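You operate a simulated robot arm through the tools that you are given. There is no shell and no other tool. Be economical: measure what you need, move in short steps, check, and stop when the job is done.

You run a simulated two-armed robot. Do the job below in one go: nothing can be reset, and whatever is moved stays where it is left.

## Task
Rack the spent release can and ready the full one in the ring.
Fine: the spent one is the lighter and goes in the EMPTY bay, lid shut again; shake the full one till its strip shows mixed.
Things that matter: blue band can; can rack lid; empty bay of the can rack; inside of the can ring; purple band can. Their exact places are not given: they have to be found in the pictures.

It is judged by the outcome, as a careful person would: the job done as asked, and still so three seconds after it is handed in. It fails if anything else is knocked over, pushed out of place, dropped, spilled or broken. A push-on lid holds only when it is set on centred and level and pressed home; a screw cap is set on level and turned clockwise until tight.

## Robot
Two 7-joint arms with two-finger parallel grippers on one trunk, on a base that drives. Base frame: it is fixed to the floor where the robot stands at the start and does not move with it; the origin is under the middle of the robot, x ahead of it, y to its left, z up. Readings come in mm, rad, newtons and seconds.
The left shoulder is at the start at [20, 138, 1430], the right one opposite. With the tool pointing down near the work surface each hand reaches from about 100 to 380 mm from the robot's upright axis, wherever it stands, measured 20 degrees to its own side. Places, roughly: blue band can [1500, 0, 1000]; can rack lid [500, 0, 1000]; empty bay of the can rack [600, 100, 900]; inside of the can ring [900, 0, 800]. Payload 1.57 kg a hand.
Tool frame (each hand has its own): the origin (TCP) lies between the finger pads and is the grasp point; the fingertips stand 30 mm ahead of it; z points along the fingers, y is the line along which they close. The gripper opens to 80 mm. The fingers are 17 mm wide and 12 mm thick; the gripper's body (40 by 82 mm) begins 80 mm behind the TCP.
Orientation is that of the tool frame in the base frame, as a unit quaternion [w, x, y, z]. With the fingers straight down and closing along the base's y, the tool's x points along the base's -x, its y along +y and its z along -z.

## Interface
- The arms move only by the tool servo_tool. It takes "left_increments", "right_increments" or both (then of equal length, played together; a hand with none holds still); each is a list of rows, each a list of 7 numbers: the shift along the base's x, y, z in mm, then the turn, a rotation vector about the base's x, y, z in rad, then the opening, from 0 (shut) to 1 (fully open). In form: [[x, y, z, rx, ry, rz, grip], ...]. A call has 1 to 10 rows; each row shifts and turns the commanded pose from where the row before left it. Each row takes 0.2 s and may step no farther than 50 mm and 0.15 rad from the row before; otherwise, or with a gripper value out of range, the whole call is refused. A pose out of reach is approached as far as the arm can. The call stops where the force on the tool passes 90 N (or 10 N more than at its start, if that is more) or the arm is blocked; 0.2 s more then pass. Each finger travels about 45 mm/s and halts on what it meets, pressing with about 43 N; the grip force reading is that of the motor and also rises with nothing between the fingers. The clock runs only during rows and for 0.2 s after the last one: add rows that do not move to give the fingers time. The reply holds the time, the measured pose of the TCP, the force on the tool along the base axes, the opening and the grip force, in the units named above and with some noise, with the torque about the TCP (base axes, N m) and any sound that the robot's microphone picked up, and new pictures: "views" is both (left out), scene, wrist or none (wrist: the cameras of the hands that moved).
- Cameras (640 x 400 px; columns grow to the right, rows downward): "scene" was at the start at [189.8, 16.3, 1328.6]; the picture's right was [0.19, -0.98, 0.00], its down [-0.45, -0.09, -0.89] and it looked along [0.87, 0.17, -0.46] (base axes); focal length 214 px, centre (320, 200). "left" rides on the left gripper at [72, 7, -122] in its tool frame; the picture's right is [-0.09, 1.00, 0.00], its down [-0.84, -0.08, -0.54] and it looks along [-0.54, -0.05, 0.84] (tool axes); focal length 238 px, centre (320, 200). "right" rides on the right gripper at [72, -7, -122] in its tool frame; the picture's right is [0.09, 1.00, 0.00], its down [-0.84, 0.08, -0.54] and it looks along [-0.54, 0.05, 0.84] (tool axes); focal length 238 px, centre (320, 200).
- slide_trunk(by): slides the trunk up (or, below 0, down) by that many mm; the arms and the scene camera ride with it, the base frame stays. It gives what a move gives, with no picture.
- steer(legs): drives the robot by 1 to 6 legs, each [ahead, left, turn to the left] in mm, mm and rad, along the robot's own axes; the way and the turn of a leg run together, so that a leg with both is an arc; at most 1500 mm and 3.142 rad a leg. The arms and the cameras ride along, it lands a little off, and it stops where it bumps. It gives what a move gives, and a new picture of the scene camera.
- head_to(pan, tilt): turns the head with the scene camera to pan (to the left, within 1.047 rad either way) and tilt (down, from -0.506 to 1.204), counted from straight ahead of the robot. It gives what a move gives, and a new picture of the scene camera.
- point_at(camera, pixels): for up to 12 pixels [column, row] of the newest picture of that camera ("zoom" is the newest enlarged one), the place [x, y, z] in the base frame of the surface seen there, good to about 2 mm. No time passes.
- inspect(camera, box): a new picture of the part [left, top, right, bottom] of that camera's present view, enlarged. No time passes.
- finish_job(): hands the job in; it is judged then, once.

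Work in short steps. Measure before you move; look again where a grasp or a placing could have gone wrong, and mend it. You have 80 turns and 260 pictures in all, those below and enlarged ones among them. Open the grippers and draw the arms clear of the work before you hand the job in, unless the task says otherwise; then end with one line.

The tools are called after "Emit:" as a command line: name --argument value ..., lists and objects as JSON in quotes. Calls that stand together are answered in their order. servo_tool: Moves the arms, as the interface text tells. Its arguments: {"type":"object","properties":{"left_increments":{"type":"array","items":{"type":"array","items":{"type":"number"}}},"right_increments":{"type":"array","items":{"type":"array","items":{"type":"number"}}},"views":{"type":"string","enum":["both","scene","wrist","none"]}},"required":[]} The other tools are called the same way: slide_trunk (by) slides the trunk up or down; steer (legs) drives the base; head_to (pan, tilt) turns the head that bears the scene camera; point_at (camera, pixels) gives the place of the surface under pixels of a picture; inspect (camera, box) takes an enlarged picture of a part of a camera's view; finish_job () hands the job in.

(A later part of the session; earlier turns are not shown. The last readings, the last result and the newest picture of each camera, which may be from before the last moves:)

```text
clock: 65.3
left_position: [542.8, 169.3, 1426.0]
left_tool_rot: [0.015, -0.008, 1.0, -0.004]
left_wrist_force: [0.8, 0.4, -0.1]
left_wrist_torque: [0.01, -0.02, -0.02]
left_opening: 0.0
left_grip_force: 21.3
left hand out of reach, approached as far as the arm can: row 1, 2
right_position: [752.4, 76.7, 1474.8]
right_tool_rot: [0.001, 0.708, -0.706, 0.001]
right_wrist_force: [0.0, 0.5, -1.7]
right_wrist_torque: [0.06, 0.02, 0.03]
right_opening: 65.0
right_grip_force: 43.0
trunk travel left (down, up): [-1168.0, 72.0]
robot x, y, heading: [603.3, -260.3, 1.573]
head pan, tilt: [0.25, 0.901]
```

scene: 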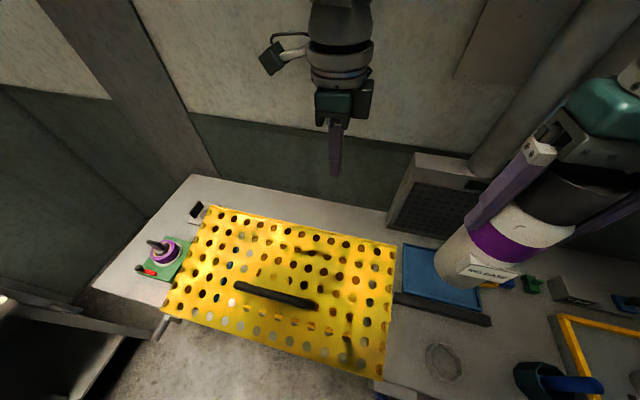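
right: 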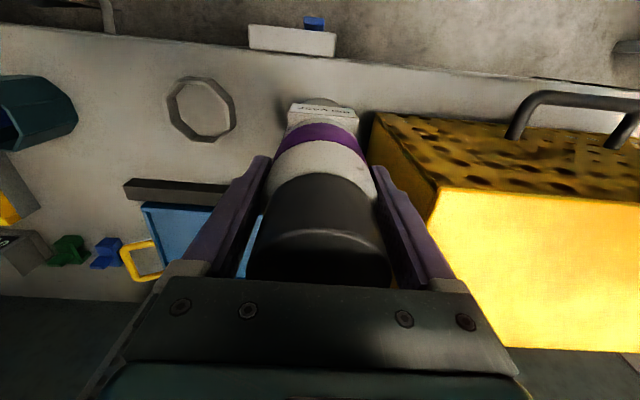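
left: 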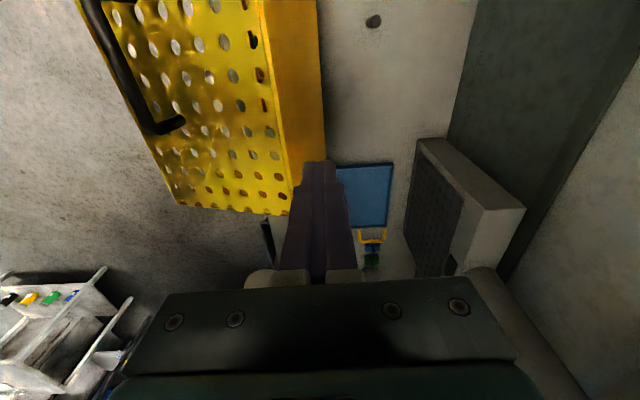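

The arm is caught at a joint limit. I unwind the wrist yaw toward its natural pose to free it.

Emit:
servo_tool --left_increments '[[0, 0, 0, 0, 0, 0.145, 0], [0, 0, 0, 0, 0, 0.145, 0], [0, 0, 0, 0, 0, 0.145, 0], [0, 0, 0, 0, 0, 0.145, 0], [0, 0, 0, 0, 0, 0.145, 0], [0, 0, 0, 0, 0, 0.145, 0], [0, 0, 0, 0, 0, 0.145, 0], [0, 0, 0, 0, 0, 0.145, 0], [0, 0, 0, 0, 0, 0.145, 0], [0, 0, 0, 0, 0, 0.145, 0]]' --views "scene"

```text
clock: 67.5
left_position: [541.1, 170.4, 1427.7]
left_tool_rot: [0.013, -0.67, 0.742, 0.007]
left_wrist_force: [0.2, -1.6, 0.6]
left_wrist_torque: [0.0, 0.03, 0.01]
left_opening: 0.0
left_grip_force: 21.3
right_position: [752.1, 77.4, 1474.8]
right_tool_rot: [0.0, 0.709, -0.706, 0.001]
right_wrist_force: [-0.2, -1.1, -1.1]
right_wrist_torque: [-0.03, 0.0, 0.03]
right_opening: 65.0
right_grip_force: 43.4
trunk travel left (down, up): [-1168.0, 72.0]
robot x, y, heading: [605.5, -260.0, 1.573]
head pan, tilt: [0.25, 0.901]
```

scene: 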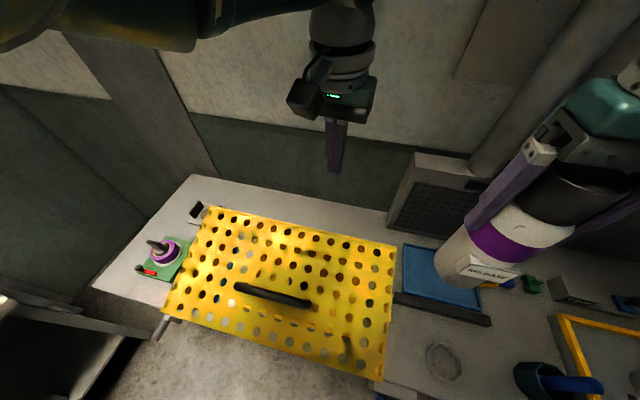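

Freed. I bring the left hand back over the handle to its front side (y≈-62) at safe height, then lower it.

Emit:
servo_tool --left_increments '[[-11, -46, 0, 0, 0, 0.02, 0], [-11, -46, 0, 0, 0, 0.02, 0], [-11, -46, 0, 0, 0, 0.02, 0], [-11, -46, 0, 0, 0, 0.02, 0], [-11, -46, 0, 0, 0, 0.02, 0], [0, -2, -36, 0, 0, 0, 0], [0, 0, -36, 0, 0, 0, 0], [0, 0, -33, 0, 0, 0, 0], [0, 0, 0, 0, 0, 0, 0]]' --views "both"

```text
clock: 69.5
left_position: [485.8, -62.7, 1320.6]
left_tool_rot: [0.014, -0.706, 0.708, 0.008]
left_wrist_force: [-0.9, -0.2, 0.5]
left_wrist_torque: [-0.01, 0.02, -0.02]
left_opening: 0.0
left_grip_force: 21.2
right_position: [752.9, 76.4, 1473.6]
right_tool_rot: [0.0, 0.709, -0.706, 0.001]
right_wrist_force: [0.3, 0.1, -1.7]
right_wrist_torque: [-0.05, 0.02, -0.01]
right_opening: 64.8
right_grip_force: 43.5
trunk travel left (down, up): [-1168.0, 72.0]
robot x, y, heading: [604.7, -262.0, 1.57]
head pan, tilt: [0.25, 0.901]
```

scene: 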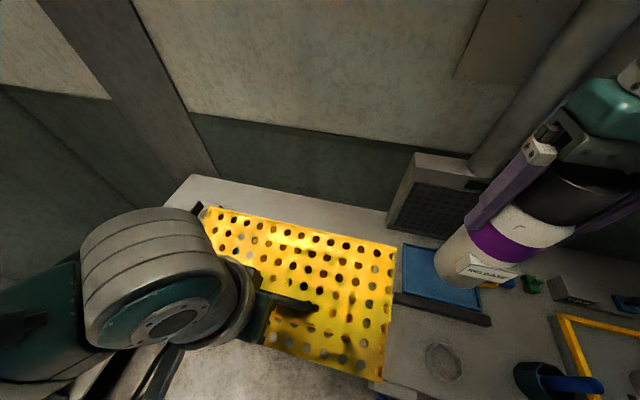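
left: 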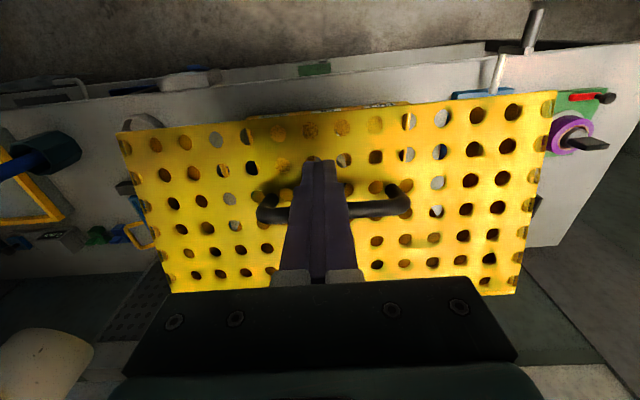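

The closed fingers stand in front of the bar. I verify heights before pushing.

Emit:
point_at --camera "left" --pixels '[[270, 210], [380, 207], [318, 158], [318, 170], [180, 128], [540, 95], [400, 190]]'

```text
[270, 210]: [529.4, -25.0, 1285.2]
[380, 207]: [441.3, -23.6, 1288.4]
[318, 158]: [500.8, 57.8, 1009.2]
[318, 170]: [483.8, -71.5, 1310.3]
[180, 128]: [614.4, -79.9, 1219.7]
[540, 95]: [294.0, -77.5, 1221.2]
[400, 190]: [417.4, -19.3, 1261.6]
```

The bar sits lower than thought (centre ~1281), so I lower 28 mm more, then push it rearward following the arc.

Emit:
servo_tool --left_increments '[[0, 0, -28, 0, 0, 0, 0], [0, 20, 0, 0, 0, 0, 0], [0, 17, 16, 0, 0, 0, 0], [0, 18.5, 13.6, 0, 0, 0, 0], [0, 20, 12.4, 0, 0, 0, 0], [0, 20.8, 10.4, 0, 0, 0, 0], [0, 0, 0, 0, 0, 0, 0]]' --views "both"

```text
clock: 71.2
left_position: [484.1, 36.2, 1345.8]
left_tool_rot: [0.014, -0.705, 0.709, 0.009]
left_wrist_force: [1.8, -1.3, 0.2]
left_wrist_torque: [0.06, 0.12, -0.01]
left_opening: 0.0
left_grip_force: 21.2
right_position: [752.5, 77.4, 1474.2]
right_tool_rot: [0.0, 0.708, -0.706, 0.0]
right_wrist_force: [-0.2, -0.7, -2.4]
right_wrist_torque: [-0.02, 0.02, 0.0]
right_opening: 65.1
right_grip_force: 43.4
trunk travel left (down, up): [-1168.0, 72.0]
robot x, y, heading: [603.8, -262.4, 1.569]
head pan, tilt: [0.25, 0.901]
```

scene: 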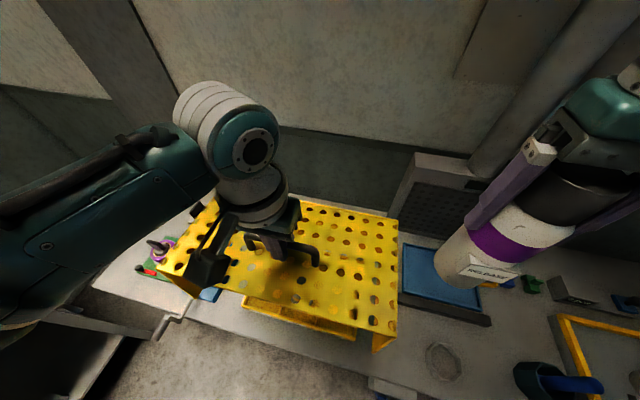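
left: 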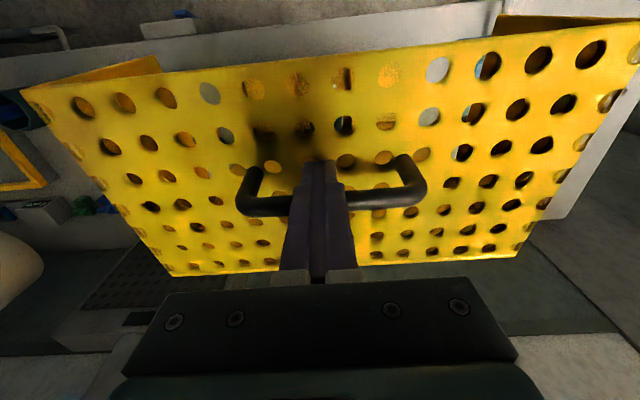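

The lid follows easily. I keep pushing over the top.

Emit:
servo_tool --left_increments '[[0, 21.7, 8.6, 0, 0, 0, 0], [0, 22.3, 6.5, 0, 0, 0, 0], [0, 22.9, 4.5, 0, 0, 0, 0], [0, 23.2, 2.5, 0, 0, 0, 0], [0, 12, 0, 0, 0, 0, 0], [0, 0, 0, 0, 0, 0, 0]]' --views "both"

Emit:
point_at --camera "scene" --pixels '[[390, 290], [200, 280], [390, 230], [340, 320]]'

```text
clock: 71.8
left_position: [485.8, 62.3, 1355.3]
left_tool_rot: [-0.017, -0.704, 0.71, -0.017]
left_wrist_force: [-0.8, -22.4, 11.5]
left_wrist_torque: [-0.05, 0.04, -0.01]
left_opening: 0.0
left_grip_force: 21.6
right_position: [752.5, 74.7, 1473.1]
right_tool_rot: [0.0, 0.709, -0.705, 0.001]
right_wrist_force: [-1.0, -0.8, -0.8]
right_wrist_torque: [0.05, -0.01, 0.02]
right_opening: 65.0
right_grip_force: 42.7
trunk travel left (down, up): [-1168.0, 72.0]
robot x, y, heading: [605.1, -260.6, 1.571]
head pan, tilt: [0.25, 0.901]
stopped in row 3 (left hand): the force on the tool passed its limit at 97 N (the readings are from after the stop); the commanded pose is now the measured one
```

scene: 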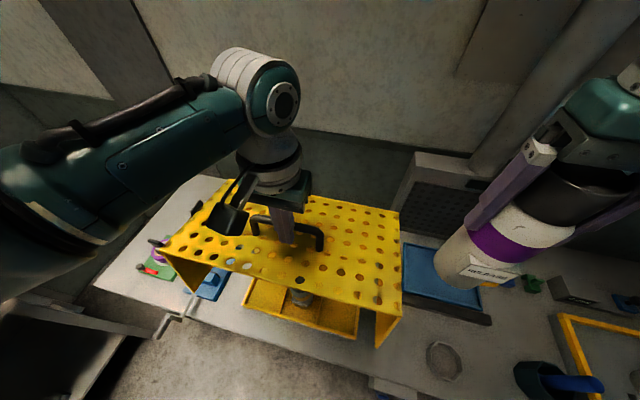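
left: 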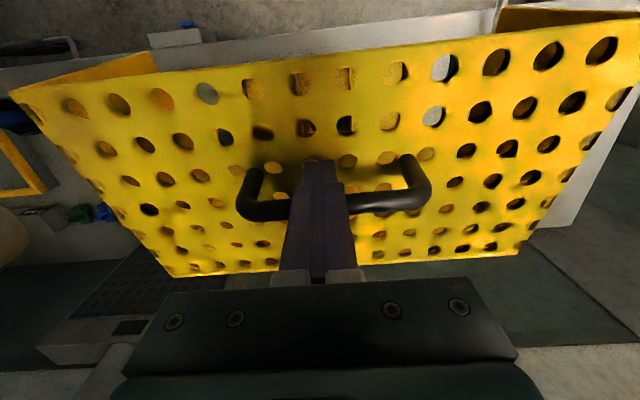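

```text
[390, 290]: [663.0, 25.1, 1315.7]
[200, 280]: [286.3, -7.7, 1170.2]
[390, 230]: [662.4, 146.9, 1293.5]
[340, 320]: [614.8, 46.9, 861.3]
```

The lid hit its stop (97 N) at about 100° open; its front panel still overhangs (y≈-45…150, z≈1300), so the can must go in from the front with a pitched hand. I retract the left hand, back off, and lower the trunk, then check the lid stays.

Emit:
servo_tool --left_increments '[[0, -15, 10, 0, 0, 0, 0], [0, -5, 40, 0, 0, 0, 0], [0, 0, 40, 0, 0, 0, 0], [0, -45, 0, 0, 0, 0, 0], [0, -45, 0, 0, 0, 0, 0], [0, -45, 0, 0, 0, 0, 0]]' --views "scene"

Emit:
steer --legs '[[-200, 0, 0]]'

Emit:
slide_trunk --by -300

Emit:
head_to --pan 0.0 --tilt 0.7

```text
clock: 73.2
left_position: [485.2, -83.3, 1447.3]
left_tool_rot: [0.014, 0.708, -0.706, 0.012]
left_wrist_force: [-0.7, -0.4, -0.6]
left_wrist_torque: [0.02, -0.01, -0.01]
left_opening: 0.2
left_grip_force: 21.2
right_position: [752.4, 75.3, 1474.7]
right_tool_rot: [0.001, 0.709, -0.705, 0.001]
right_wrist_force: [-0.4, -1.0, -0.7]
right_wrist_torque: [-0.01, 0.01, 0.0]
right_opening: 64.9
right_grip_force: 42.7
trunk travel left (down, up): [-1168.0, 72.0]
robot x, y, heading: [601.8, -259.3, 1.572]
head pan, tilt: [0.25, 0.901]
```

scene: 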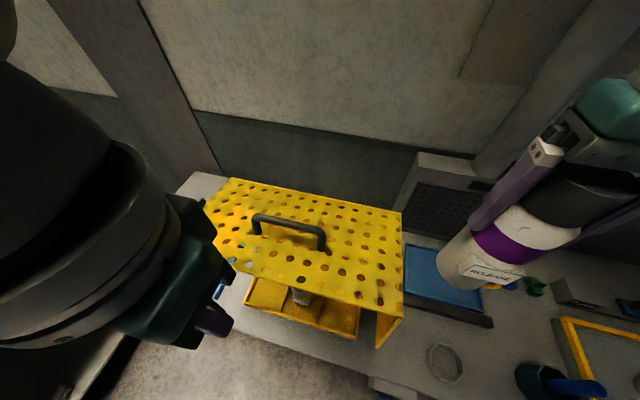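

```text
clock: 74.8
left_position: [485.0, -280.3, 1448.9]
left_tool_rot: [0.014, 0.709, -0.705, 0.011]
left_wrist_force: [-0.3, 0.2, 0.1]
left_wrist_torque: [0.0, 0.03, -0.01]
left_opening: 0.0
left_grip_force: 21.2
right_position: [752.3, -120.0, 1474.0]
right_tool_rot: [0.001, 0.71, -0.704, 0.001]
right_wrist_force: [0.6, 0.5, -1.4]
right_wrist_torque: [-0.03, -0.01, -0.01]
right_opening: 65.2
right_grip_force: 43.0
trunk travel left (down, up): [-1168.0, 72.0]
robot x, y, heading: [603.6, -458.5, 1.578]
head pan, tilt: [0.25, 0.901]
```

scene: 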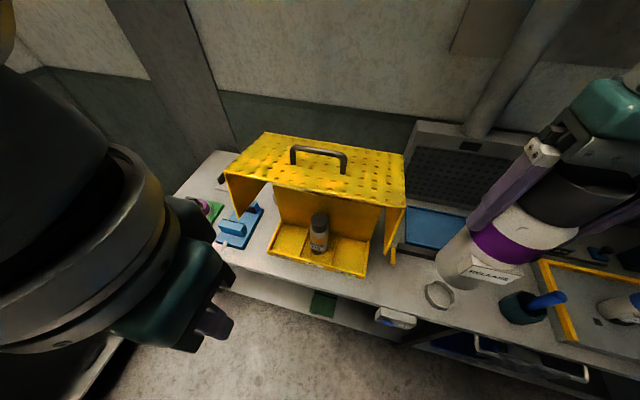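

```text
clock: 77.8
left_position: [485.5, -280.4, 1148.6]
left_tool_rot: [0.013, 0.709, -0.705, 0.012]
left_wrist_force: [0.0, -0.4, 0.1]
left_wrist_torque: [-0.02, 0.01, 0.03]
left_opening: 0.0
left_grip_force: 21.4
right_position: [751.5, -119.1, 1174.0]
right_tool_rot: [0.001, 0.71, -0.704, 0.001]
right_wrist_force: [0.0, -0.2, -1.1]
right_wrist_torque: [0.02, -0.02, 0.03]
right_opening: 64.7
right_grip_force: 43.2
trunk travel left (down, up): [-868.0, 372.0]
robot x, y, heading: [605.1, -459.5, 1.574]
head pan, tilt: [0.25, 0.901]
```

```text
clock: 78.6
left_position: [485.4, -280.3, 1147.5]
left_tool_rot: [0.013, 0.709, -0.705, 0.012]
left_wrist_force: [0.5, 0.2, -0.1]
left_wrist_torque: [0.05, 0.02, -0.05]
left_opening: 0.0
left_grip_force: 20.7
right_position: [752.5, -121.4, 1174.4]
right_tool_rot: [0.001, 0.71, -0.704, 0.0]
right_wrist_force: [0.7, -0.1, -1.0]
right_wrist_torque: [-0.02, 0.01, 0.02]
right_opening: 64.6
right_grip_force: 42.6
trunk travel left (down, up): [-868.0, 372.0]
robot x, y, heading: [603.1, -457.7, 1.581]
head pan, tilt: [0.0, 0.7]
```

scene: 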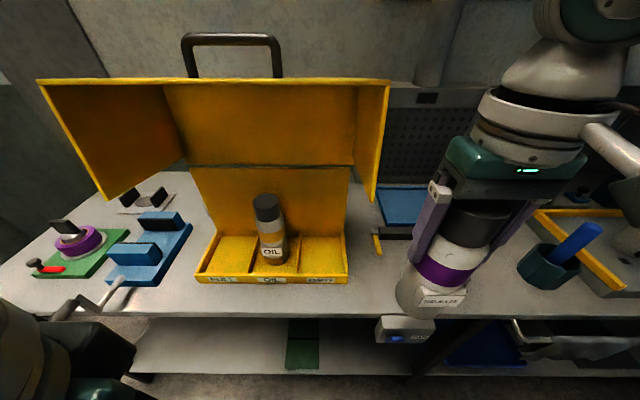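

The lid holds open, with the EMPTY bay clear from the front at (318,255). I measure the bay, lid edge and side panel.

Emit:
point_at --camera "scene" --pixels '[[215, 81], [385, 83], [298, 258], [348, 262], [322, 240], [322, 268], [322, 278], [318, 200], [380, 190], [268, 205], [292, 277], [346, 281]]'

Emit:
inspect --camera "scene" --box '[180, 180, 400, 300]'

```text
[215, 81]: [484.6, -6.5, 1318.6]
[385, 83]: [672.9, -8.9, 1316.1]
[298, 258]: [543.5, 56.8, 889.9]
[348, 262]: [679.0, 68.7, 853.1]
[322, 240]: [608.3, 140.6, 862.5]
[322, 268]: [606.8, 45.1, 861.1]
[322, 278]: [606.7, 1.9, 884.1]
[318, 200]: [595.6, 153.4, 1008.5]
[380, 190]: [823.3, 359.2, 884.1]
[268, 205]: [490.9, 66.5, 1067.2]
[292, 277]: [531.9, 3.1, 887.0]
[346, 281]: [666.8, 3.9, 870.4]
```

```text
2.91 times, centred on (290, 240) of scene
```

zoom: 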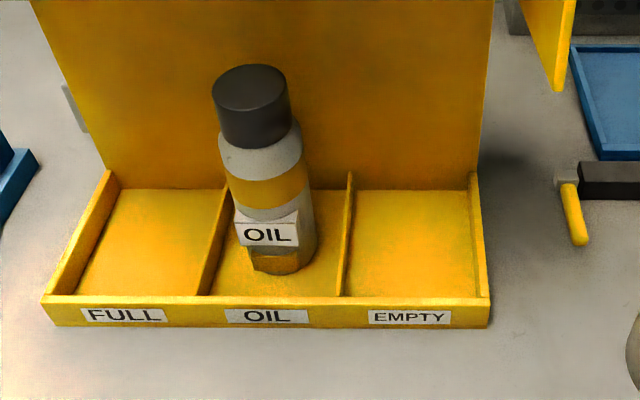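

The EMPTY bay spans x 543–667, y 5–150, floor 861. I set the purple can back at its old spot, then pitch the open hand in place so it can be inserted under the lid.

Emit:
servo_tool --right_increments '[[1, 40, 0, 0, 0, 0, 0.2], [1, 40, 0, 0, 0, 0, 0.2], [1, 38, 0, 0, 0, 0, 0.2], [0, 0, -45, 0, 0, 0, 0.2], [0, 0, -45, 0, 0, 0, 0.2], [0, 0, -45, 0, 0, 0, 0.2], [0, 0, -30, 0, 0, 0, 0.2], [0, 0, -12, 0, 0, 0, 0.2], [0, 0, 0, 0, 0, 0, 0.2]]' --views "both"

```text
clock: 80.6
left_position: [486.3, -280.5, 1148.5]
left_tool_rot: [0.013, 0.708, -0.706, 0.013]
left_wrist_force: [-0.7, -0.5, -0.5]
left_wrist_torque: [0.0, 0.0, 0.0]
left_opening: 0.0
left_grip_force: 20.5
right_position: [756.3, -59.0, 1026.1]
right_tool_rot: [0.001, 0.71, -0.704, 0.001]
right_wrist_force: [0.0, 0.3, -1.5]
right_wrist_torque: [0.02, 0.0, -0.01]
right_opening: 64.6
right_grip_force: 42.2
right hand out of reach, approached as far as the arm can: row 4, 5, 6, 7, 8
trunk travel left (down, up): [-868.0, 372.0]
robot x, y, heading: [603.3, -458.5, 1.573]
head pan, tilt: [0.0, 0.7]
```

scene: 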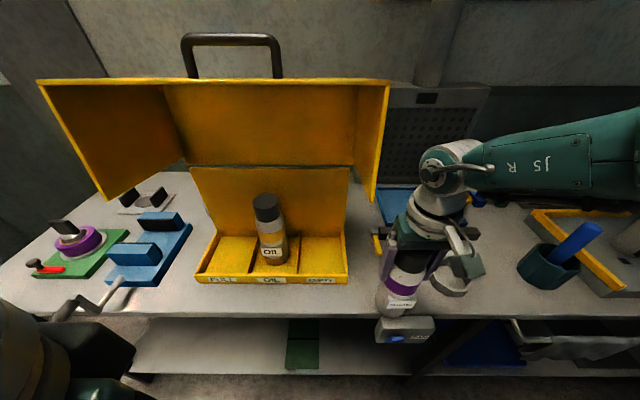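
right: 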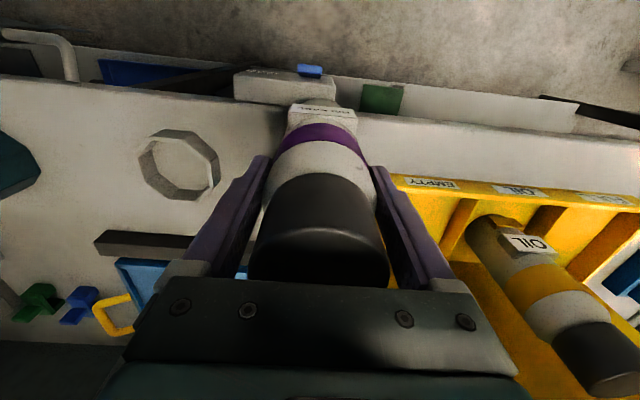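

Forward reach ends at ~400 mm. I drive 56 mm ahead and lower with the trunk instead.

Emit:
steer --legs '[[56, 0, 0]]'

Emit:
slide_trunk --by -32

Emit:
inspect --camera "right" --box '[200, 50, 420, 300]'

```text
clock: 81.6
left_position: [485.1, -224.2, 1148.1]
left_tool_rot: [0.014, 0.708, -0.706, 0.014]
left_wrist_force: [0.1, -0.3, 1.1]
left_wrist_torque: [0.01, 0.01, -0.03]
left_opening: 0.1
left_grip_force: 21.6
right_position: [756.4, -2.8, 1025.5]
right_tool_rot: [0.001, 0.709, -0.705, 0.0]
right_wrist_force: [0.0, 0.5, -1.4]
right_wrist_torque: [0.01, -0.01, 0.01]
right_opening: 64.8
right_grip_force: 43.6
trunk travel left (down, up): [-868.0, 372.0]
robot x, y, heading: [605.6, -400.3, 1.58]
head pan, tilt: [0.0, 0.7]
```

scene: 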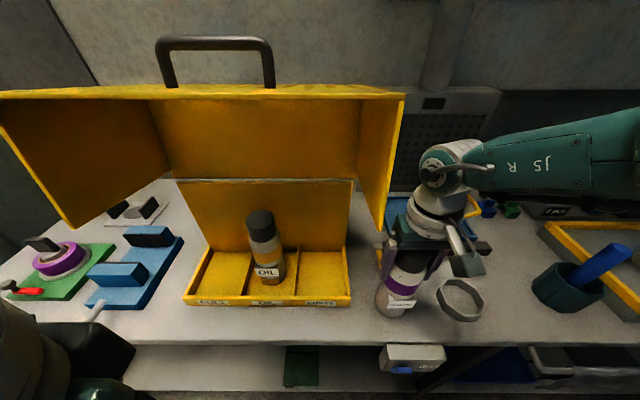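

```text
clock: 82.3
left_position: [485.7, -224.0, 1115.5]
left_tool_rot: [0.013, 0.708, -0.706, 0.013]
left_wrist_force: [-0.1, 0.0, -0.1]
left_wrist_torque: [0.01, -0.02, 0.01]
left_opening: 0.2
left_grip_force: 20.6
right_position: [755.9, -1.6, 992.8]
right_tool_rot: [0.001, 0.71, -0.704, 0.0]
right_wrist_force: [0.4, 0.4, -0.7]
right_wrist_torque: [0.08, -0.01, -0.02]
right_opening: 65.0
right_grip_force: 43.3
trunk travel left (down, up): [-836.0, 404.0]
robot x, y, heading: [605.2, -403.0, 1.581]
head pan, tilt: [0.0, 0.7]
```

```text
1.60 times, centred on (310, 175) of right
```

zoom: 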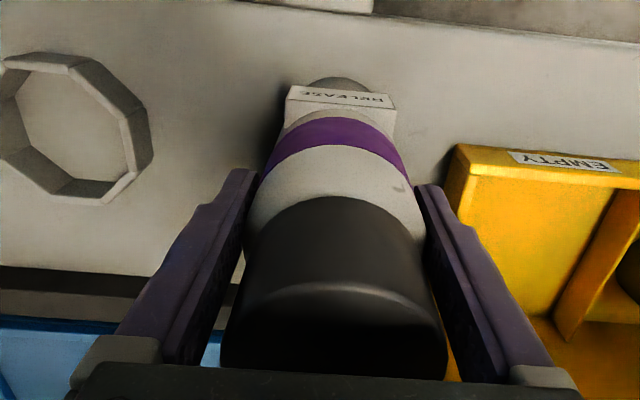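

Nearly on the bench (weight unloading). I lower 2 mm, open, and pitch the hand 0.78 rad about the can.

Emit:
servo_tool --right_increments '[[0, 0, -2, 0, 0, 0, 0.2], [0, 0, 0, 0, 0, 0, 1], [0, 0, 0, 0, 0, 0, 1], [0, 0, 0, 0.13, 0, 0, 1], [0, 0, 0, 0.13, 0, 0, 1], [0, 0, 0, 0.13, 0, 0, 1], [0, 0, 0, 0.13, 0, 0, 1], [0, 0, 0, 0.13, 0, 0, 1], [0, 0, 0, 0.13, 0, 0, 1], [0, 0, 0, 0, 0, 0, 1]]' --views "both"

```text
clock: 84.5
left_position: [486.5, -224.7, 1116.2]
left_tool_rot: [0.014, 0.708, -0.706, 0.012]
left_wrist_force: [-0.3, -1.2, 0.3]
left_wrist_torque: [-0.01, -0.02, -0.01]
left_opening: 0.1
left_grip_force: 21.2
right_position: [756.2, -3.1, 992.3]
right_tool_rot: [-0.204, 0.679, -0.675, -0.201]
right_wrist_force: [0.6, 0.6, -0.8]
right_wrist_torque: [0.01, -0.02, -0.01]
right_opening: 79.7
right_grip_force: 0.0
right hand out of reach, approached as far as the arm can: row 8, 9
trunk travel left (down, up): [-836.0, 404.0]
robot x, y, heading: [597.2, -404.8, 1.571]
head pan, tilt: [0.0, 0.7]
```

scene: 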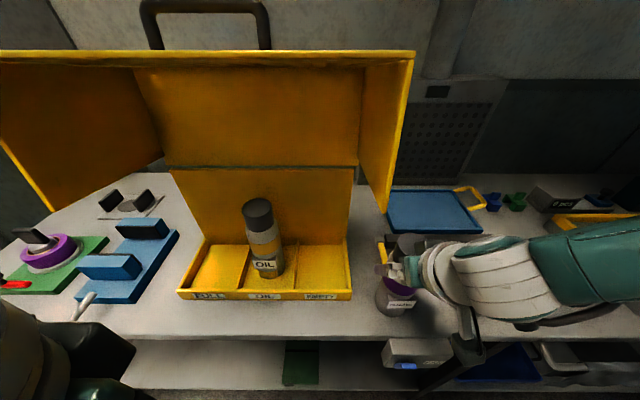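
right: 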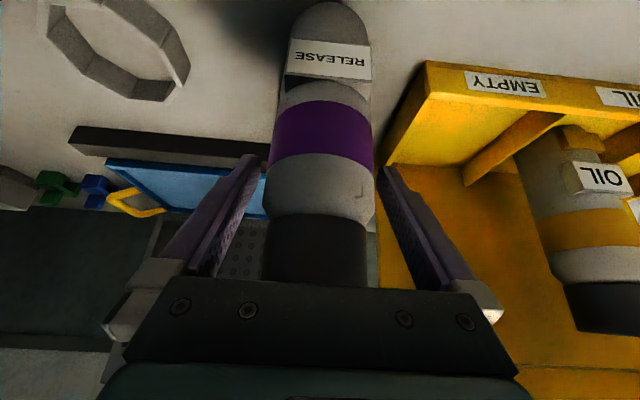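

The pitch reached 0.58 rad, but the right arm would sweep the lid's right end panel at the EMPTY bay. The left arm approaches from the open side, so I withdraw the right hand and shift so that the left hand faces the purple can.

Emit:
servo_tool --right_increments '[[0, -22, 33, 0, 0, 0, 1], [0, -22, 33, 0, 0, 0, 1], [0, -22, 33, 0, 0, 0, 1], [0, -20, 30, 0, 0, 0, 1], [0, -10, 40, -0.1, 0, 0, 0.5], [0, 0, 40, -0.1, 0, 0, 0], [0, 0, 40, -0.1, 0, 0, 0]]' --views "scene"

Emit:
point_at --camera "scene" --pixels '[[384, 208], [386, 200], [365, 165], [412, 60], [370, 100], [400, 110], [48, 200], [400, 240]]'

Emit:
steer --legs '[[-170, 0, 0], [0, -270, 0]]'

```text
clock: 86.1
left_position: [486.0, -224.9, 1115.7]
left_tool_rot: [0.012, 0.709, -0.705, 0.012]
left_wrist_force: [-1.0, 0.3, -0.5]
left_wrist_torque: [0.0, 0.03, 0.01]
left_opening: 0.3
left_grip_force: 21.2
right_position: [760.6, -100.1, 1244.5]
right_tool_rot: [-0.1, 0.703, -0.697, -0.1]
right_wrist_force: [-0.2, 0.6, 0.0]
right_wrist_torque: [0.0, 0.03, -0.01]
right_opening: 11.7
right_grip_force: 0.3
trunk travel left (down, up): [-836.0, 404.0]
robot x, y, heading: [600.2, -401.7, 1.574]
head pan, tilt: [0.0, 0.7]
```

scene: 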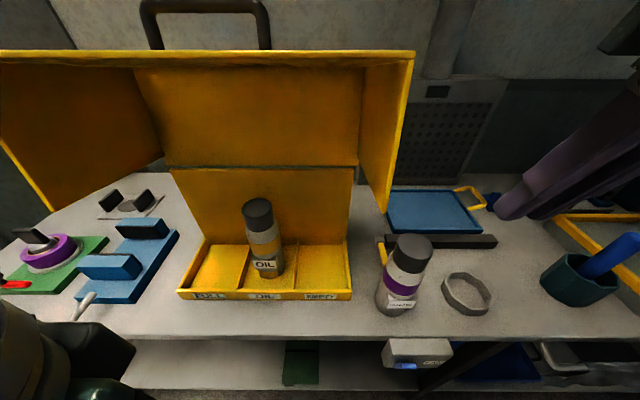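

```text
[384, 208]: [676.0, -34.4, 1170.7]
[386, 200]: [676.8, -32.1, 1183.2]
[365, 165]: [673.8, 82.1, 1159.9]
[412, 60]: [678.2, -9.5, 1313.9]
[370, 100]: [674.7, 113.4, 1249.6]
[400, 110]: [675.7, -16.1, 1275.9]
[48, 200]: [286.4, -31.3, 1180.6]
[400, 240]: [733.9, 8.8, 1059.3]
```

```text
clock: 89.1
left_position: [754.4, -390.1, 1116.1]
left_tool_rot: [0.014, 0.712, -0.702, 0.013]
left_wrist_force: [0.6, 0.0, 0.0]
left_wrist_torque: [0.01, 0.01, -0.05]
left_opening: 0.0
left_grip_force: 20.6
right_position: [1029.5, -263.4, 1243.5]
right_tool_rot: [-0.099, 0.706, -0.694, -0.1]
right_wrist_force: [-0.3, 0.2, -0.7]
right_wrist_torque: [0.0, -0.05, -0.01]
right_opening: 0.0
right_grip_force: 21.1
trunk travel left (down, up): [-836.0, 404.0]
robot x, y, heading: [873.8, -570.5, 1.585]
head pan, tilt: [0.0, 0.7]
```

scene: 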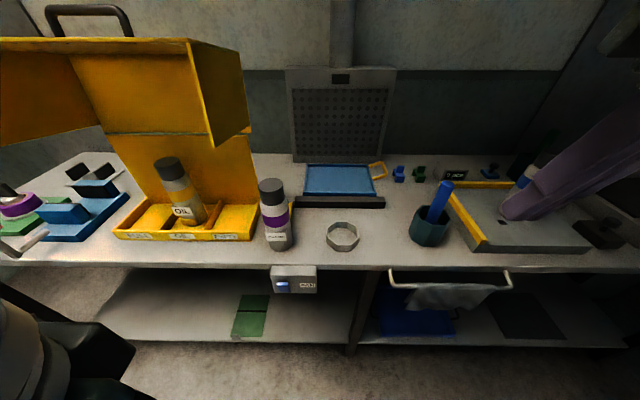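

The can stands fine. I open and pitch the left hand and bring it to a pre-grasp line with the can, then drive ahead.

Emit:
servo_tool --left_increments '[[0, 20, 0, 0.1, 0, 0, 1], [0, 20, 0, 0.1, 0, 0, 1], [0, 21, 0, 0.1, 0, 0, 1], [0, 21, 0, 0.1, 0, 0, 1], [0, 21, -10, 0.1, 0, 0, 1], [0, 21, -17, 0.12, 0, 0, 1], [0, 0, 0, 0, 0, 0, 1]]' --views "none"

Emit:
steer --legs '[[0, 0, -0.014], [190, 0, 0]]'

Emit:
inspect --camera "left" --box '[160, 20, 480, 300]'

```text
clock: 90.7
left_position: [756.8, -266.9, 1088.2]
left_tool_rot: [-0.205, 0.682, -0.672, -0.204]
left_wrist_force: [0.2, 0.2, -0.1]
left_wrist_torque: [0.01, 0.0, -0.02]
left_opening: 80.1
left_grip_force: 0.0
right_position: [1027.9, -264.0, 1244.6]
right_tool_rot: [-0.1, 0.707, -0.693, -0.1]
right_wrist_force: [-0.2, -0.4, 0.2]
right_wrist_torque: [0.02, -0.02, 0.01]
right_opening: 0.0
right_grip_force: 21.7
trunk travel left (down, up): [-836.0, 404.0]
robot x, y, heading: [871.7, -567.0, 1.584]
head pan, tilt: [0.0, 0.7]
```

```text
clock: 92.6
left_position: [759.9, -77.1, 1087.1]
left_tool_rot: [-0.205, 0.678, -0.676, -0.201]
left_wrist_force: [0.0, 1.2, 0.6]
left_wrist_torque: [0.01, 0.01, 0.04]
left_opening: 80.1
left_grip_force: 0.1
right_position: [1031.7, -75.4, 1243.4]
right_tool_rot: [-0.1, 0.702, -0.698, -0.1]
right_wrist_force: [0.0, -0.1, 0.4]
right_wrist_torque: [-0.01, 0.01, 0.01]
right_opening: 0.0
right_grip_force: 21.6
trunk travel left (down, up): [-836.0, 404.0]
robot x, y, heading: [872.8, -377.1, 1.575]
head pan, tilt: [0.0, 0.7]
```

scene: 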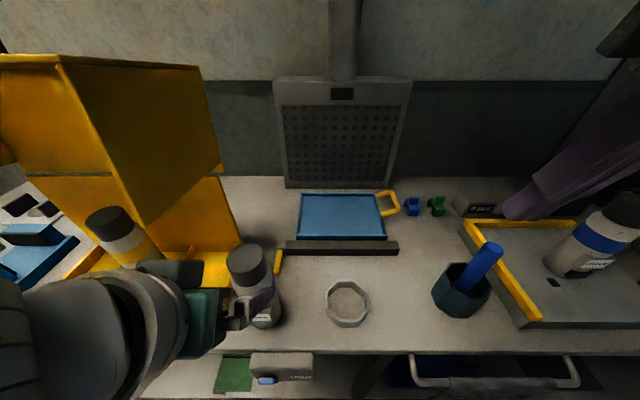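

```text
1.43 times, centred on (320, 160) of left
```

zoom: 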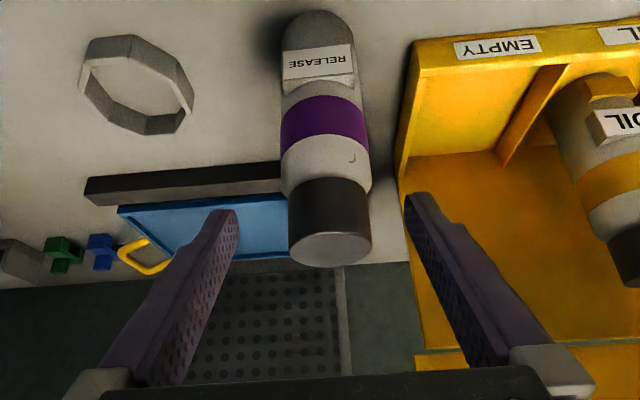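

The can is between the fingers in line; I check its position.

Emit:
point_at --camera "zoom" --pixels '[[330, 248], [290, 215], [369, 215], [330, 190], [283, 125], [367, 125], [325, 125]]'

```text
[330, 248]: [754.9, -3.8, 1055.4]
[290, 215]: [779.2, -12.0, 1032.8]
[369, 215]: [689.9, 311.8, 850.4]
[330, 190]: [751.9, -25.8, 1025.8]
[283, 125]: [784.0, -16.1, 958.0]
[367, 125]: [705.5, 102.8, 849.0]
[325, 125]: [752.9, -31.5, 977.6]
```

Can axis is at about (754,-3). I shift -6 in x and advance along the finger direction, then close.

Emit:
servo_tool --left_increments '[[-6, 5, 0, 0, 0, 0, 1], [0, 17, -25, 0, 0, 0, 1], [0, 17, -25, 0, 0, 0, 1], [0, 17, -25, 0, 0, 0, 1], [0, 17, -24, 0, 0, 0, 1], [0, 0, 0, 0, 0, 0, 1], [0, 0, 0, 0, 0, 0, 0.5], [0, 0, 0, 0, 0, 0, 0.2], [0, 0, 0, 0, 0, 0, 0.2], [0, 0, 0, 0, 0, 0, 0.2]]' --views "both"

```text
clock: 94.8
left_position: [753.6, -0.6, 989.8]
left_tool_rot: [-0.205, 0.679, -0.676, -0.202]
left_wrist_force: [0.8, -0.4, 0.4]
left_wrist_torque: [0.03, -0.01, -0.05]
left_opening: 65.1
left_grip_force: 40.1
right_position: [1030.5, -76.0, 1244.6]
right_tool_rot: [-0.1, 0.702, -0.698, -0.1]
right_wrist_force: [0.3, -0.5, -0.5]
right_wrist_torque: [-0.04, -0.05, 0.01]
right_opening: 0.0
right_grip_force: 21.5
trunk travel left (down, up): [-836.0, 404.0]
robot x, y, heading: [870.5, -376.6, 1.577]
head pan, tilt: [0.0, 0.7]
```

scene: 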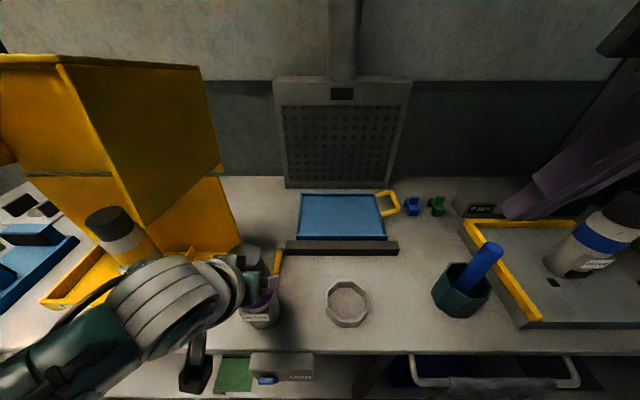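
left: 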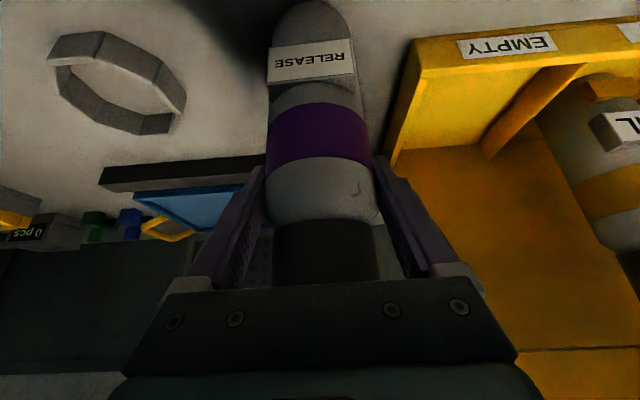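

Gripped at 65 mm. I lift 60 mm, back off, shift left to the EMPTY bay's x, and look.

Emit:
servo_tool --left_increments '[[0, 0, 20, 0, 0, 0, 0.2], [0, 0, 20, 0, 0, 0, 0.2], [0, 0, 22, 0, 0, 0, 0.2], [0, 0, 0, 0, 0, 0, 0.2]]' --views "none"

Emit:
steer --legs '[[-170, 0, 0], [0, 148, -0.005]]'

```text
clock: 95.8
left_position: [751.6, -1.8, 1051.6]
left_tool_rot: [-0.206, 0.678, -0.677, -0.201]
left_wrist_force: [-1.3, 0.2, -2.1]
left_wrist_torque: [0.0, 0.03, 0.01]
left_opening: 65.1
left_grip_force: 43.5
right_position: [1031.7, -76.6, 1243.7]
right_tool_rot: [-0.1, 0.703, -0.698, -0.099]
right_wrist_force: [0.1, 0.1, 0.5]
right_wrist_torque: [-0.01, 0.02, -0.01]
right_opening: 0.1
right_grip_force: 21.4
trunk travel left (down, up): [-836.0, 404.0]
robot x, y, heading: [875.9, -379.5, 1.575]
head pan, tilt: [0.0, 0.7]
```

```text
clock: 98.2
left_position: [605.2, -172.7, 1050.8]
left_tool_rot: [-0.205, 0.678, -0.676, -0.201]
left_wrist_force: [-0.1, 0.2, -0.5]
left_wrist_torque: [-0.02, 0.0, 0.0]
left_opening: 64.9
left_grip_force: 43.2
right_position: [885.4, -248.8, 1244.5]
right_tool_rot: [-0.1, 0.702, -0.698, -0.099]
right_wrist_force: [-0.1, -0.4, -0.1]
right_wrist_torque: [0.02, 0.02, -0.03]
right_opening: 0.0
right_grip_force: 21.4
trunk travel left (down, up): [-836.0, 404.0]
robot x, y, heading: [726.1, -548.3, 1.578]
head pan, tilt: [0.0, 0.7]
```

scene: 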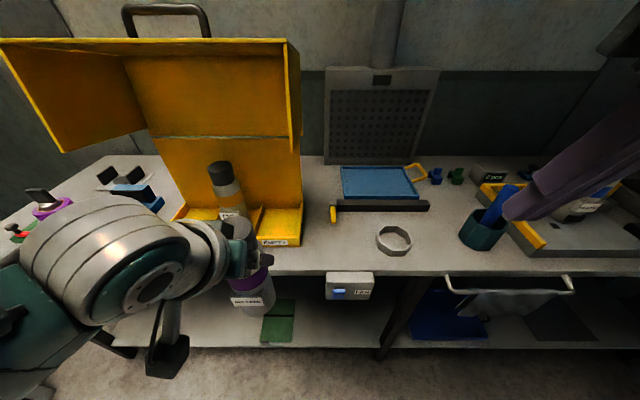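

Aligned at x 605. I drive ahead 130 mm and check clearances.

Emit:
steer --legs '[[130, 0, 0]]'

Emit:
inspect --camera "left" --box '[0, 0, 640, 400]'

```text
clock: 99.5
left_position: [604.2, -44.7, 1051.5]
left_tool_rot: [-0.206, 0.678, -0.676, -0.201]
left_wrist_force: [0.3, 1.3, -1.9]
left_wrist_torque: [0.0, 0.04, -0.01]
left_opening: 64.8
left_grip_force: 42.9
right_position: [884.6, -118.8, 1244.0]
right_tool_rot: [-0.1, 0.703, -0.697, -0.1]
right_wrist_force: [0.1, 0.7, -1.1]
right_wrist_torque: [0.0, 0.01, 0.01]
right_opening: 0.1
right_grip_force: 21.5
trunk travel left (down, up): [-836.0, 404.0]
robot x, y, heading: [726.5, -422.2, 1.576]
head pan, tilt: [0.0, 0.7]
```

scene: 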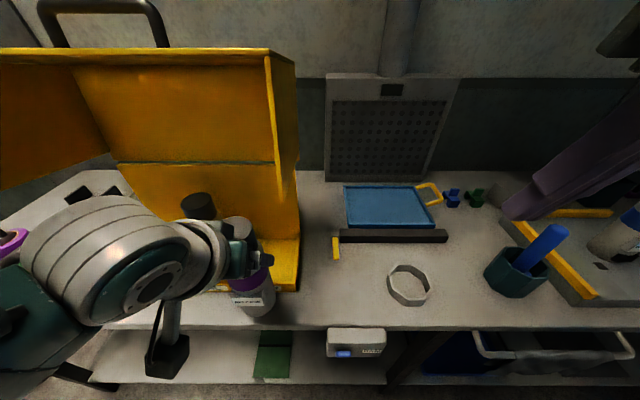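

```text
1.00 times, centred on (320, 200) of left (not enlarged: the box is as wide or as high as the picture)
```

zoom: 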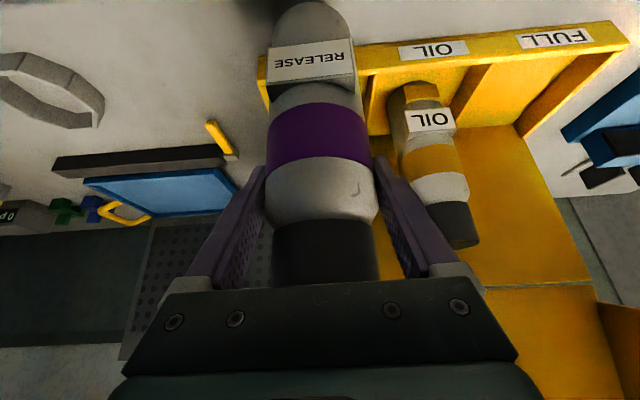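

The wrist bulges near the lid's front edge; I measure the arm's top surface relative to the lid.

Emit:
point_at --camera "scene" --pixels '[[110, 205], [140, 203], [180, 222], [205, 225], [225, 240], [140, 60], [250, 55], [180, 240]]'

```text
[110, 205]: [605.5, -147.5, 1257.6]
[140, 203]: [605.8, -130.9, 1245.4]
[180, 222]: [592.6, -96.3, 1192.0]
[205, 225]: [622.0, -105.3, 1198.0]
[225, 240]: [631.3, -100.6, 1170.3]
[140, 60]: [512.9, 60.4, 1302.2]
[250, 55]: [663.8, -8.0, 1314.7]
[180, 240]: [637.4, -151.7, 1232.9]
```

At the end position the arm top (≈1260) passes ~50 mm below the lid. I drive the last 115 mm.

Emit:
steer --legs '[[115, 0, 0]]'

Emit:
inspect --camera "left" --box '[0, 0, 640, 400]'

```text
clock: 100.7
left_position: [604.2, 73.1, 1049.7]
left_tool_rot: [-0.205, 0.679, -0.675, -0.202]
left_wrist_force: [-0.6, -0.8, -1.5]
left_wrist_torque: [-0.03, -0.04, 0.0]
left_opening: 65.1
left_grip_force: 42.9
right_position: [883.6, -0.4, 1243.8]
right_tool_rot: [-0.1, 0.702, -0.698, -0.098]
right_wrist_force: [0.0, -0.3, -0.9]
right_wrist_torque: [0.0, -0.02, -0.03]
right_opening: 0.0
right_grip_force: 20.9
trunk travel left (down, up): [-836.0, 404.0]
robot x, y, heading: [730.4, -304.2, 1.575]
head pan, tilt: [0.0, 0.7]
```

scene: 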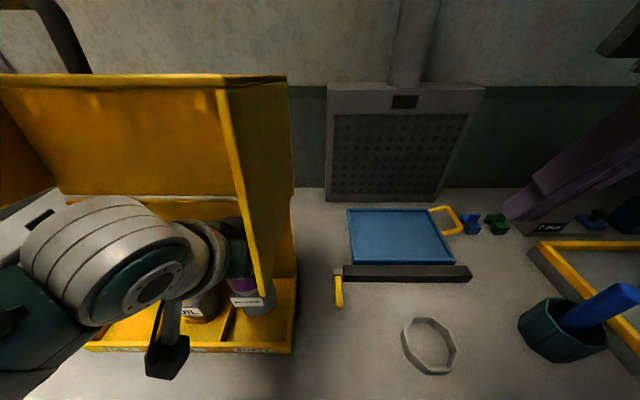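

```text
1.00 times, centred on (320, 200) of left (not enlarged: the box is as wide or as high as the picture)
```

zoom: 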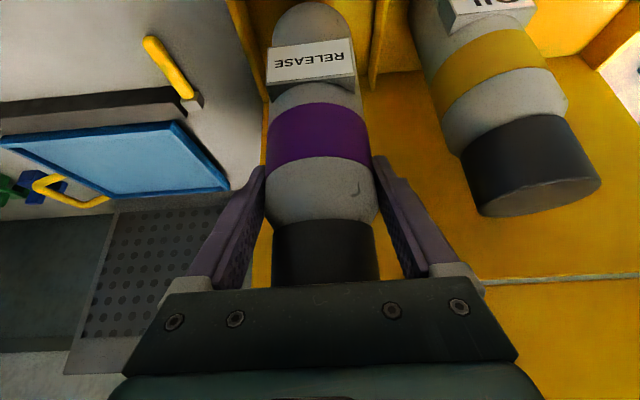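

The can is centred in the EMPTY bay. Before lowering I check the height of the dangling wrist part at (168,360).

Emit:
point_at --camera "scene" --pixels '[[165, 365], [185, 345], [155, 345], [172, 310], [200, 300], [255, 308], [232, 318]]'

Emit:
inspect --camera "scene" --box '[80, 180, 320, 390]'

```text
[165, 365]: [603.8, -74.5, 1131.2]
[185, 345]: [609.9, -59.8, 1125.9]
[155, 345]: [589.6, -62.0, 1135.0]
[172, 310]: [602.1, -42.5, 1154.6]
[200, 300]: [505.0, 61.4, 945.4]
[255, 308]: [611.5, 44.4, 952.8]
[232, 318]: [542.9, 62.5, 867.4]
```

```text
1.90 times, centred on (200, 285) of scene
```

zoom: 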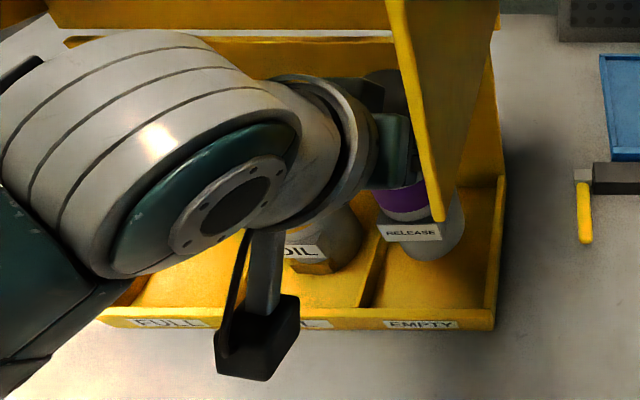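

It is at z 1130, well clear. I lower the can 47 mm and watch for contact.

Emit:
servo_tool --left_increments '[[0, 0, -15, 0, 0, 0, 0.2], [0, 0, -15, 0, 0, 0, 0.2], [0, 0, -12, 0, 0, 0, 0.2], [0, 0, -4, 0, 0, 0, 0.2], [0, 0, -3, 0, 0, 0, 0.2], [0, 0, 0, 0, 0, 0, 0.2]]' --views "wrist"

```text
clock: 102.1
left_position: [603.7, 76.4, 1001.1]
left_tool_rot: [-0.204, 0.679, -0.676, -0.201]
left_wrist_force: [0.3, 0.2, -2.1]
left_wrist_torque: [-0.02, 0.0, -0.02]
left_opening: 64.9
left_grip_force: 42.6
right_position: [883.9, -0.7, 1243.3]
right_tool_rot: [-0.1, 0.703, -0.697, -0.1]
right_wrist_force: [0.6, 0.4, 0.5]
right_wrist_torque: [0.0, -0.04, -0.01]
right_opening: 0.0
right_grip_force: 21.1
trunk travel left (down, up): [-836.0, 404.0]
robot x, y, heading: [726.7, -305.3, 1.573]
head pan, tilt: [0.0, 0.7]
```

left: 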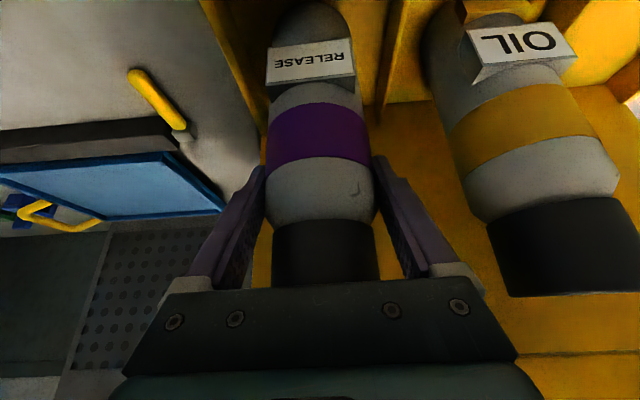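

No contact yet; I ease it down 1 mm at a time.

Emit:
servo_tool --left_increments '[[0, 0, -1, 0, 0, 0, 0.2], [0, 0, -1, 0, 0, 0, 0.2], [0, 0, -1, 0, 0, 0, 0.2], [0, 0, 0, 0, 0, 0, 0.2]]' --views "none"

```text
clock: 103.1
left_position: [604.0, 75.0, 997.4]
left_tool_rot: [-0.205, 0.679, -0.675, -0.202]
left_wrist_force: [-0.7, -0.2, -1.0]
left_wrist_torque: [0.03, -0.01, -0.05]
left_opening: 64.8
left_grip_force: 43.1
right_position: [883.9, -0.8, 1243.3]
right_tool_rot: [-0.1, 0.702, -0.698, -0.099]
right_wrist_force: [-0.6, 0.4, 0.4]
right_wrist_torque: [-0.02, -0.02, -0.02]
right_opening: 0.1
right_grip_force: 20.9
trunk travel left (down, up): [-836.0, 404.0]
robot x, y, heading: [725.0, -303.5, 1.576]
head pan, tilt: [0.0, 0.7]
```

Emit:
servo_tool --left_increments '[[0, 0, -1, 0, 0, 0, 0.2], [0, 0, -1, 0, 0, 0, 0.2], [0, 0, -1, 0, 0, 0, 0.2], [0, 0, 0, 0, 0, 0, 0.2]]' --views "wrist"

Emit:
inspect --camera "scene" --box '[180, 220, 310, 360]'

```text
clock: 104.1
left_position: [604.2, 75.6, 998.0]
left_tool_rot: [-0.205, 0.679, -0.676, -0.202]
left_wrist_force: [1.5, -6.5, 21.4]
left_wrist_torque: [-0.62, 0.44, 0.14]
left_opening: 65.1
left_grip_force: 43.0
right_position: [882.7, 0.6, 1244.6]
right_tool_rot: [-0.1, 0.702, -0.698, -0.1]
right_wrist_force: [-0.3, 0.2, 0.7]
right_wrist_torque: [0.03, -0.04, 0.01]
right_opening: 0.1
right_grip_force: 21.0
trunk travel left (down, up): [-836.0, 404.0]
robot x, y, heading: [725.7, -300.1, 1.577]
head pan, tilt: [0.0, 0.7]
```

left: 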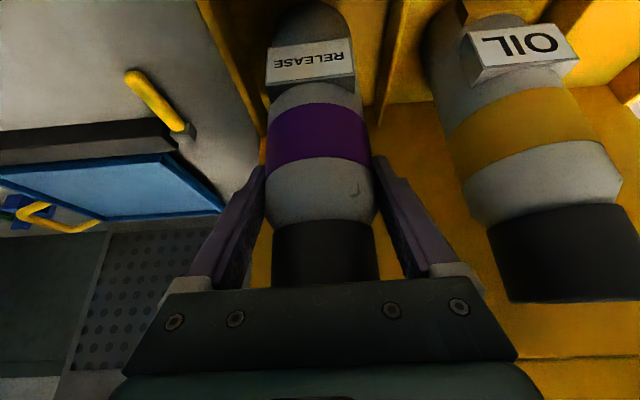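

```text
2.86 times, centred on (245, 290) of scene
```

zoom: 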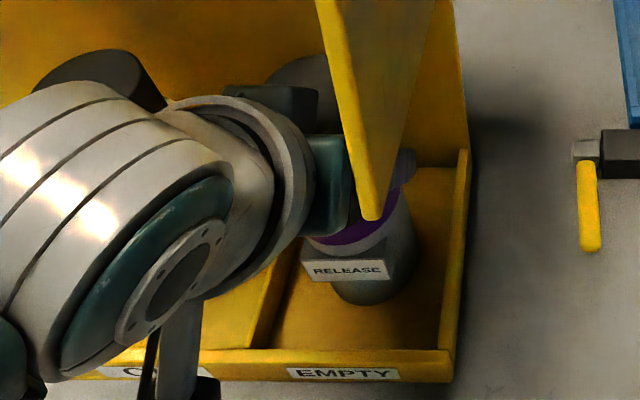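

Contact (21 N up): seated. I relieve 2 mm, open, and back out with the drive.

Emit:
servo_tool --left_increments '[[0, 0, 1.5, 0, 0, 0, 0.2], [0, 0, 0, 0, 0, 0, 1], [0, 0, 0, 0, 0, 0, 1], [0, 0, 0, 0, 0, 0, 1], [0, 0, 0, 0, 0, 0, 1]]' --views "wrist"

Emit:
steer --legs '[[-240, 0, 0]]'

```text
clock: 105.3
left_position: [602.7, 75.0, 998.1]
left_tool_rot: [-0.205, 0.679, -0.675, -0.202]
left_wrist_force: [1.2, 0.6, 0.4]
left_wrist_torque: [0.01, -0.02, 0.0]
left_opening: 79.9
left_grip_force: 0.0
right_position: [883.0, -0.9, 1243.1]
right_tool_rot: [-0.1, 0.702, -0.698, -0.1]
right_wrist_force: [0.1, -0.5, -0.7]
right_wrist_torque: [-0.01, 0.01, -0.03]
right_opening: 0.0
right_grip_force: 21.3
trunk travel left (down, up): [-836.0, 404.0]
robot x, y, heading: [727.6, -299.6, 1.576]
head pan, tilt: [0.0, 0.7]
```

left: 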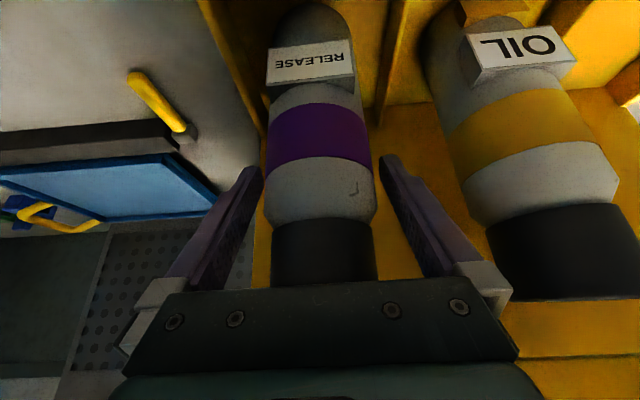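

```text
clock: 107.1
left_position: [604.1, -170.7, 998.7]
left_tool_rot: [-0.205, 0.68, -0.674, -0.202]
left_wrist_force: [0.3, -0.1, 0.0]
left_wrist_torque: [0.01, 0.02, 0.02]
left_opening: 80.1
left_grip_force: 0.1
right_position: [883.2, -245.0, 1243.8]
right_tool_rot: [-0.1, 0.704, -0.696, -0.1]
right_wrist_force: [-0.7, -0.7, 0.0]
right_wrist_torque: [0.0, -0.03, 0.01]
right_opening: 0.0
right_grip_force: 20.9
trunk travel left (down, up): [-836.0, 404.0]
robot x, y, heading: [723.8, -545.2, 1.581]
head pan, tilt: [0.0, 0.7]
```

scene: 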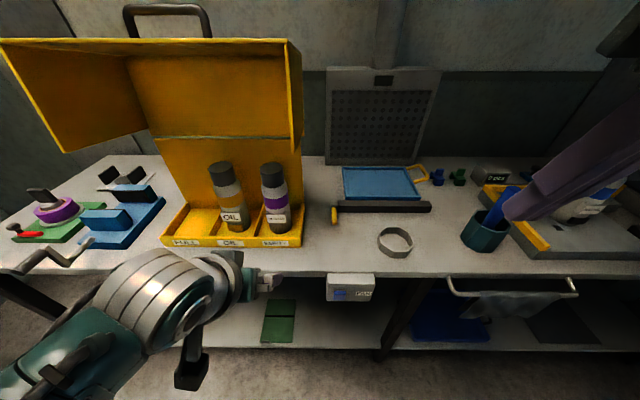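

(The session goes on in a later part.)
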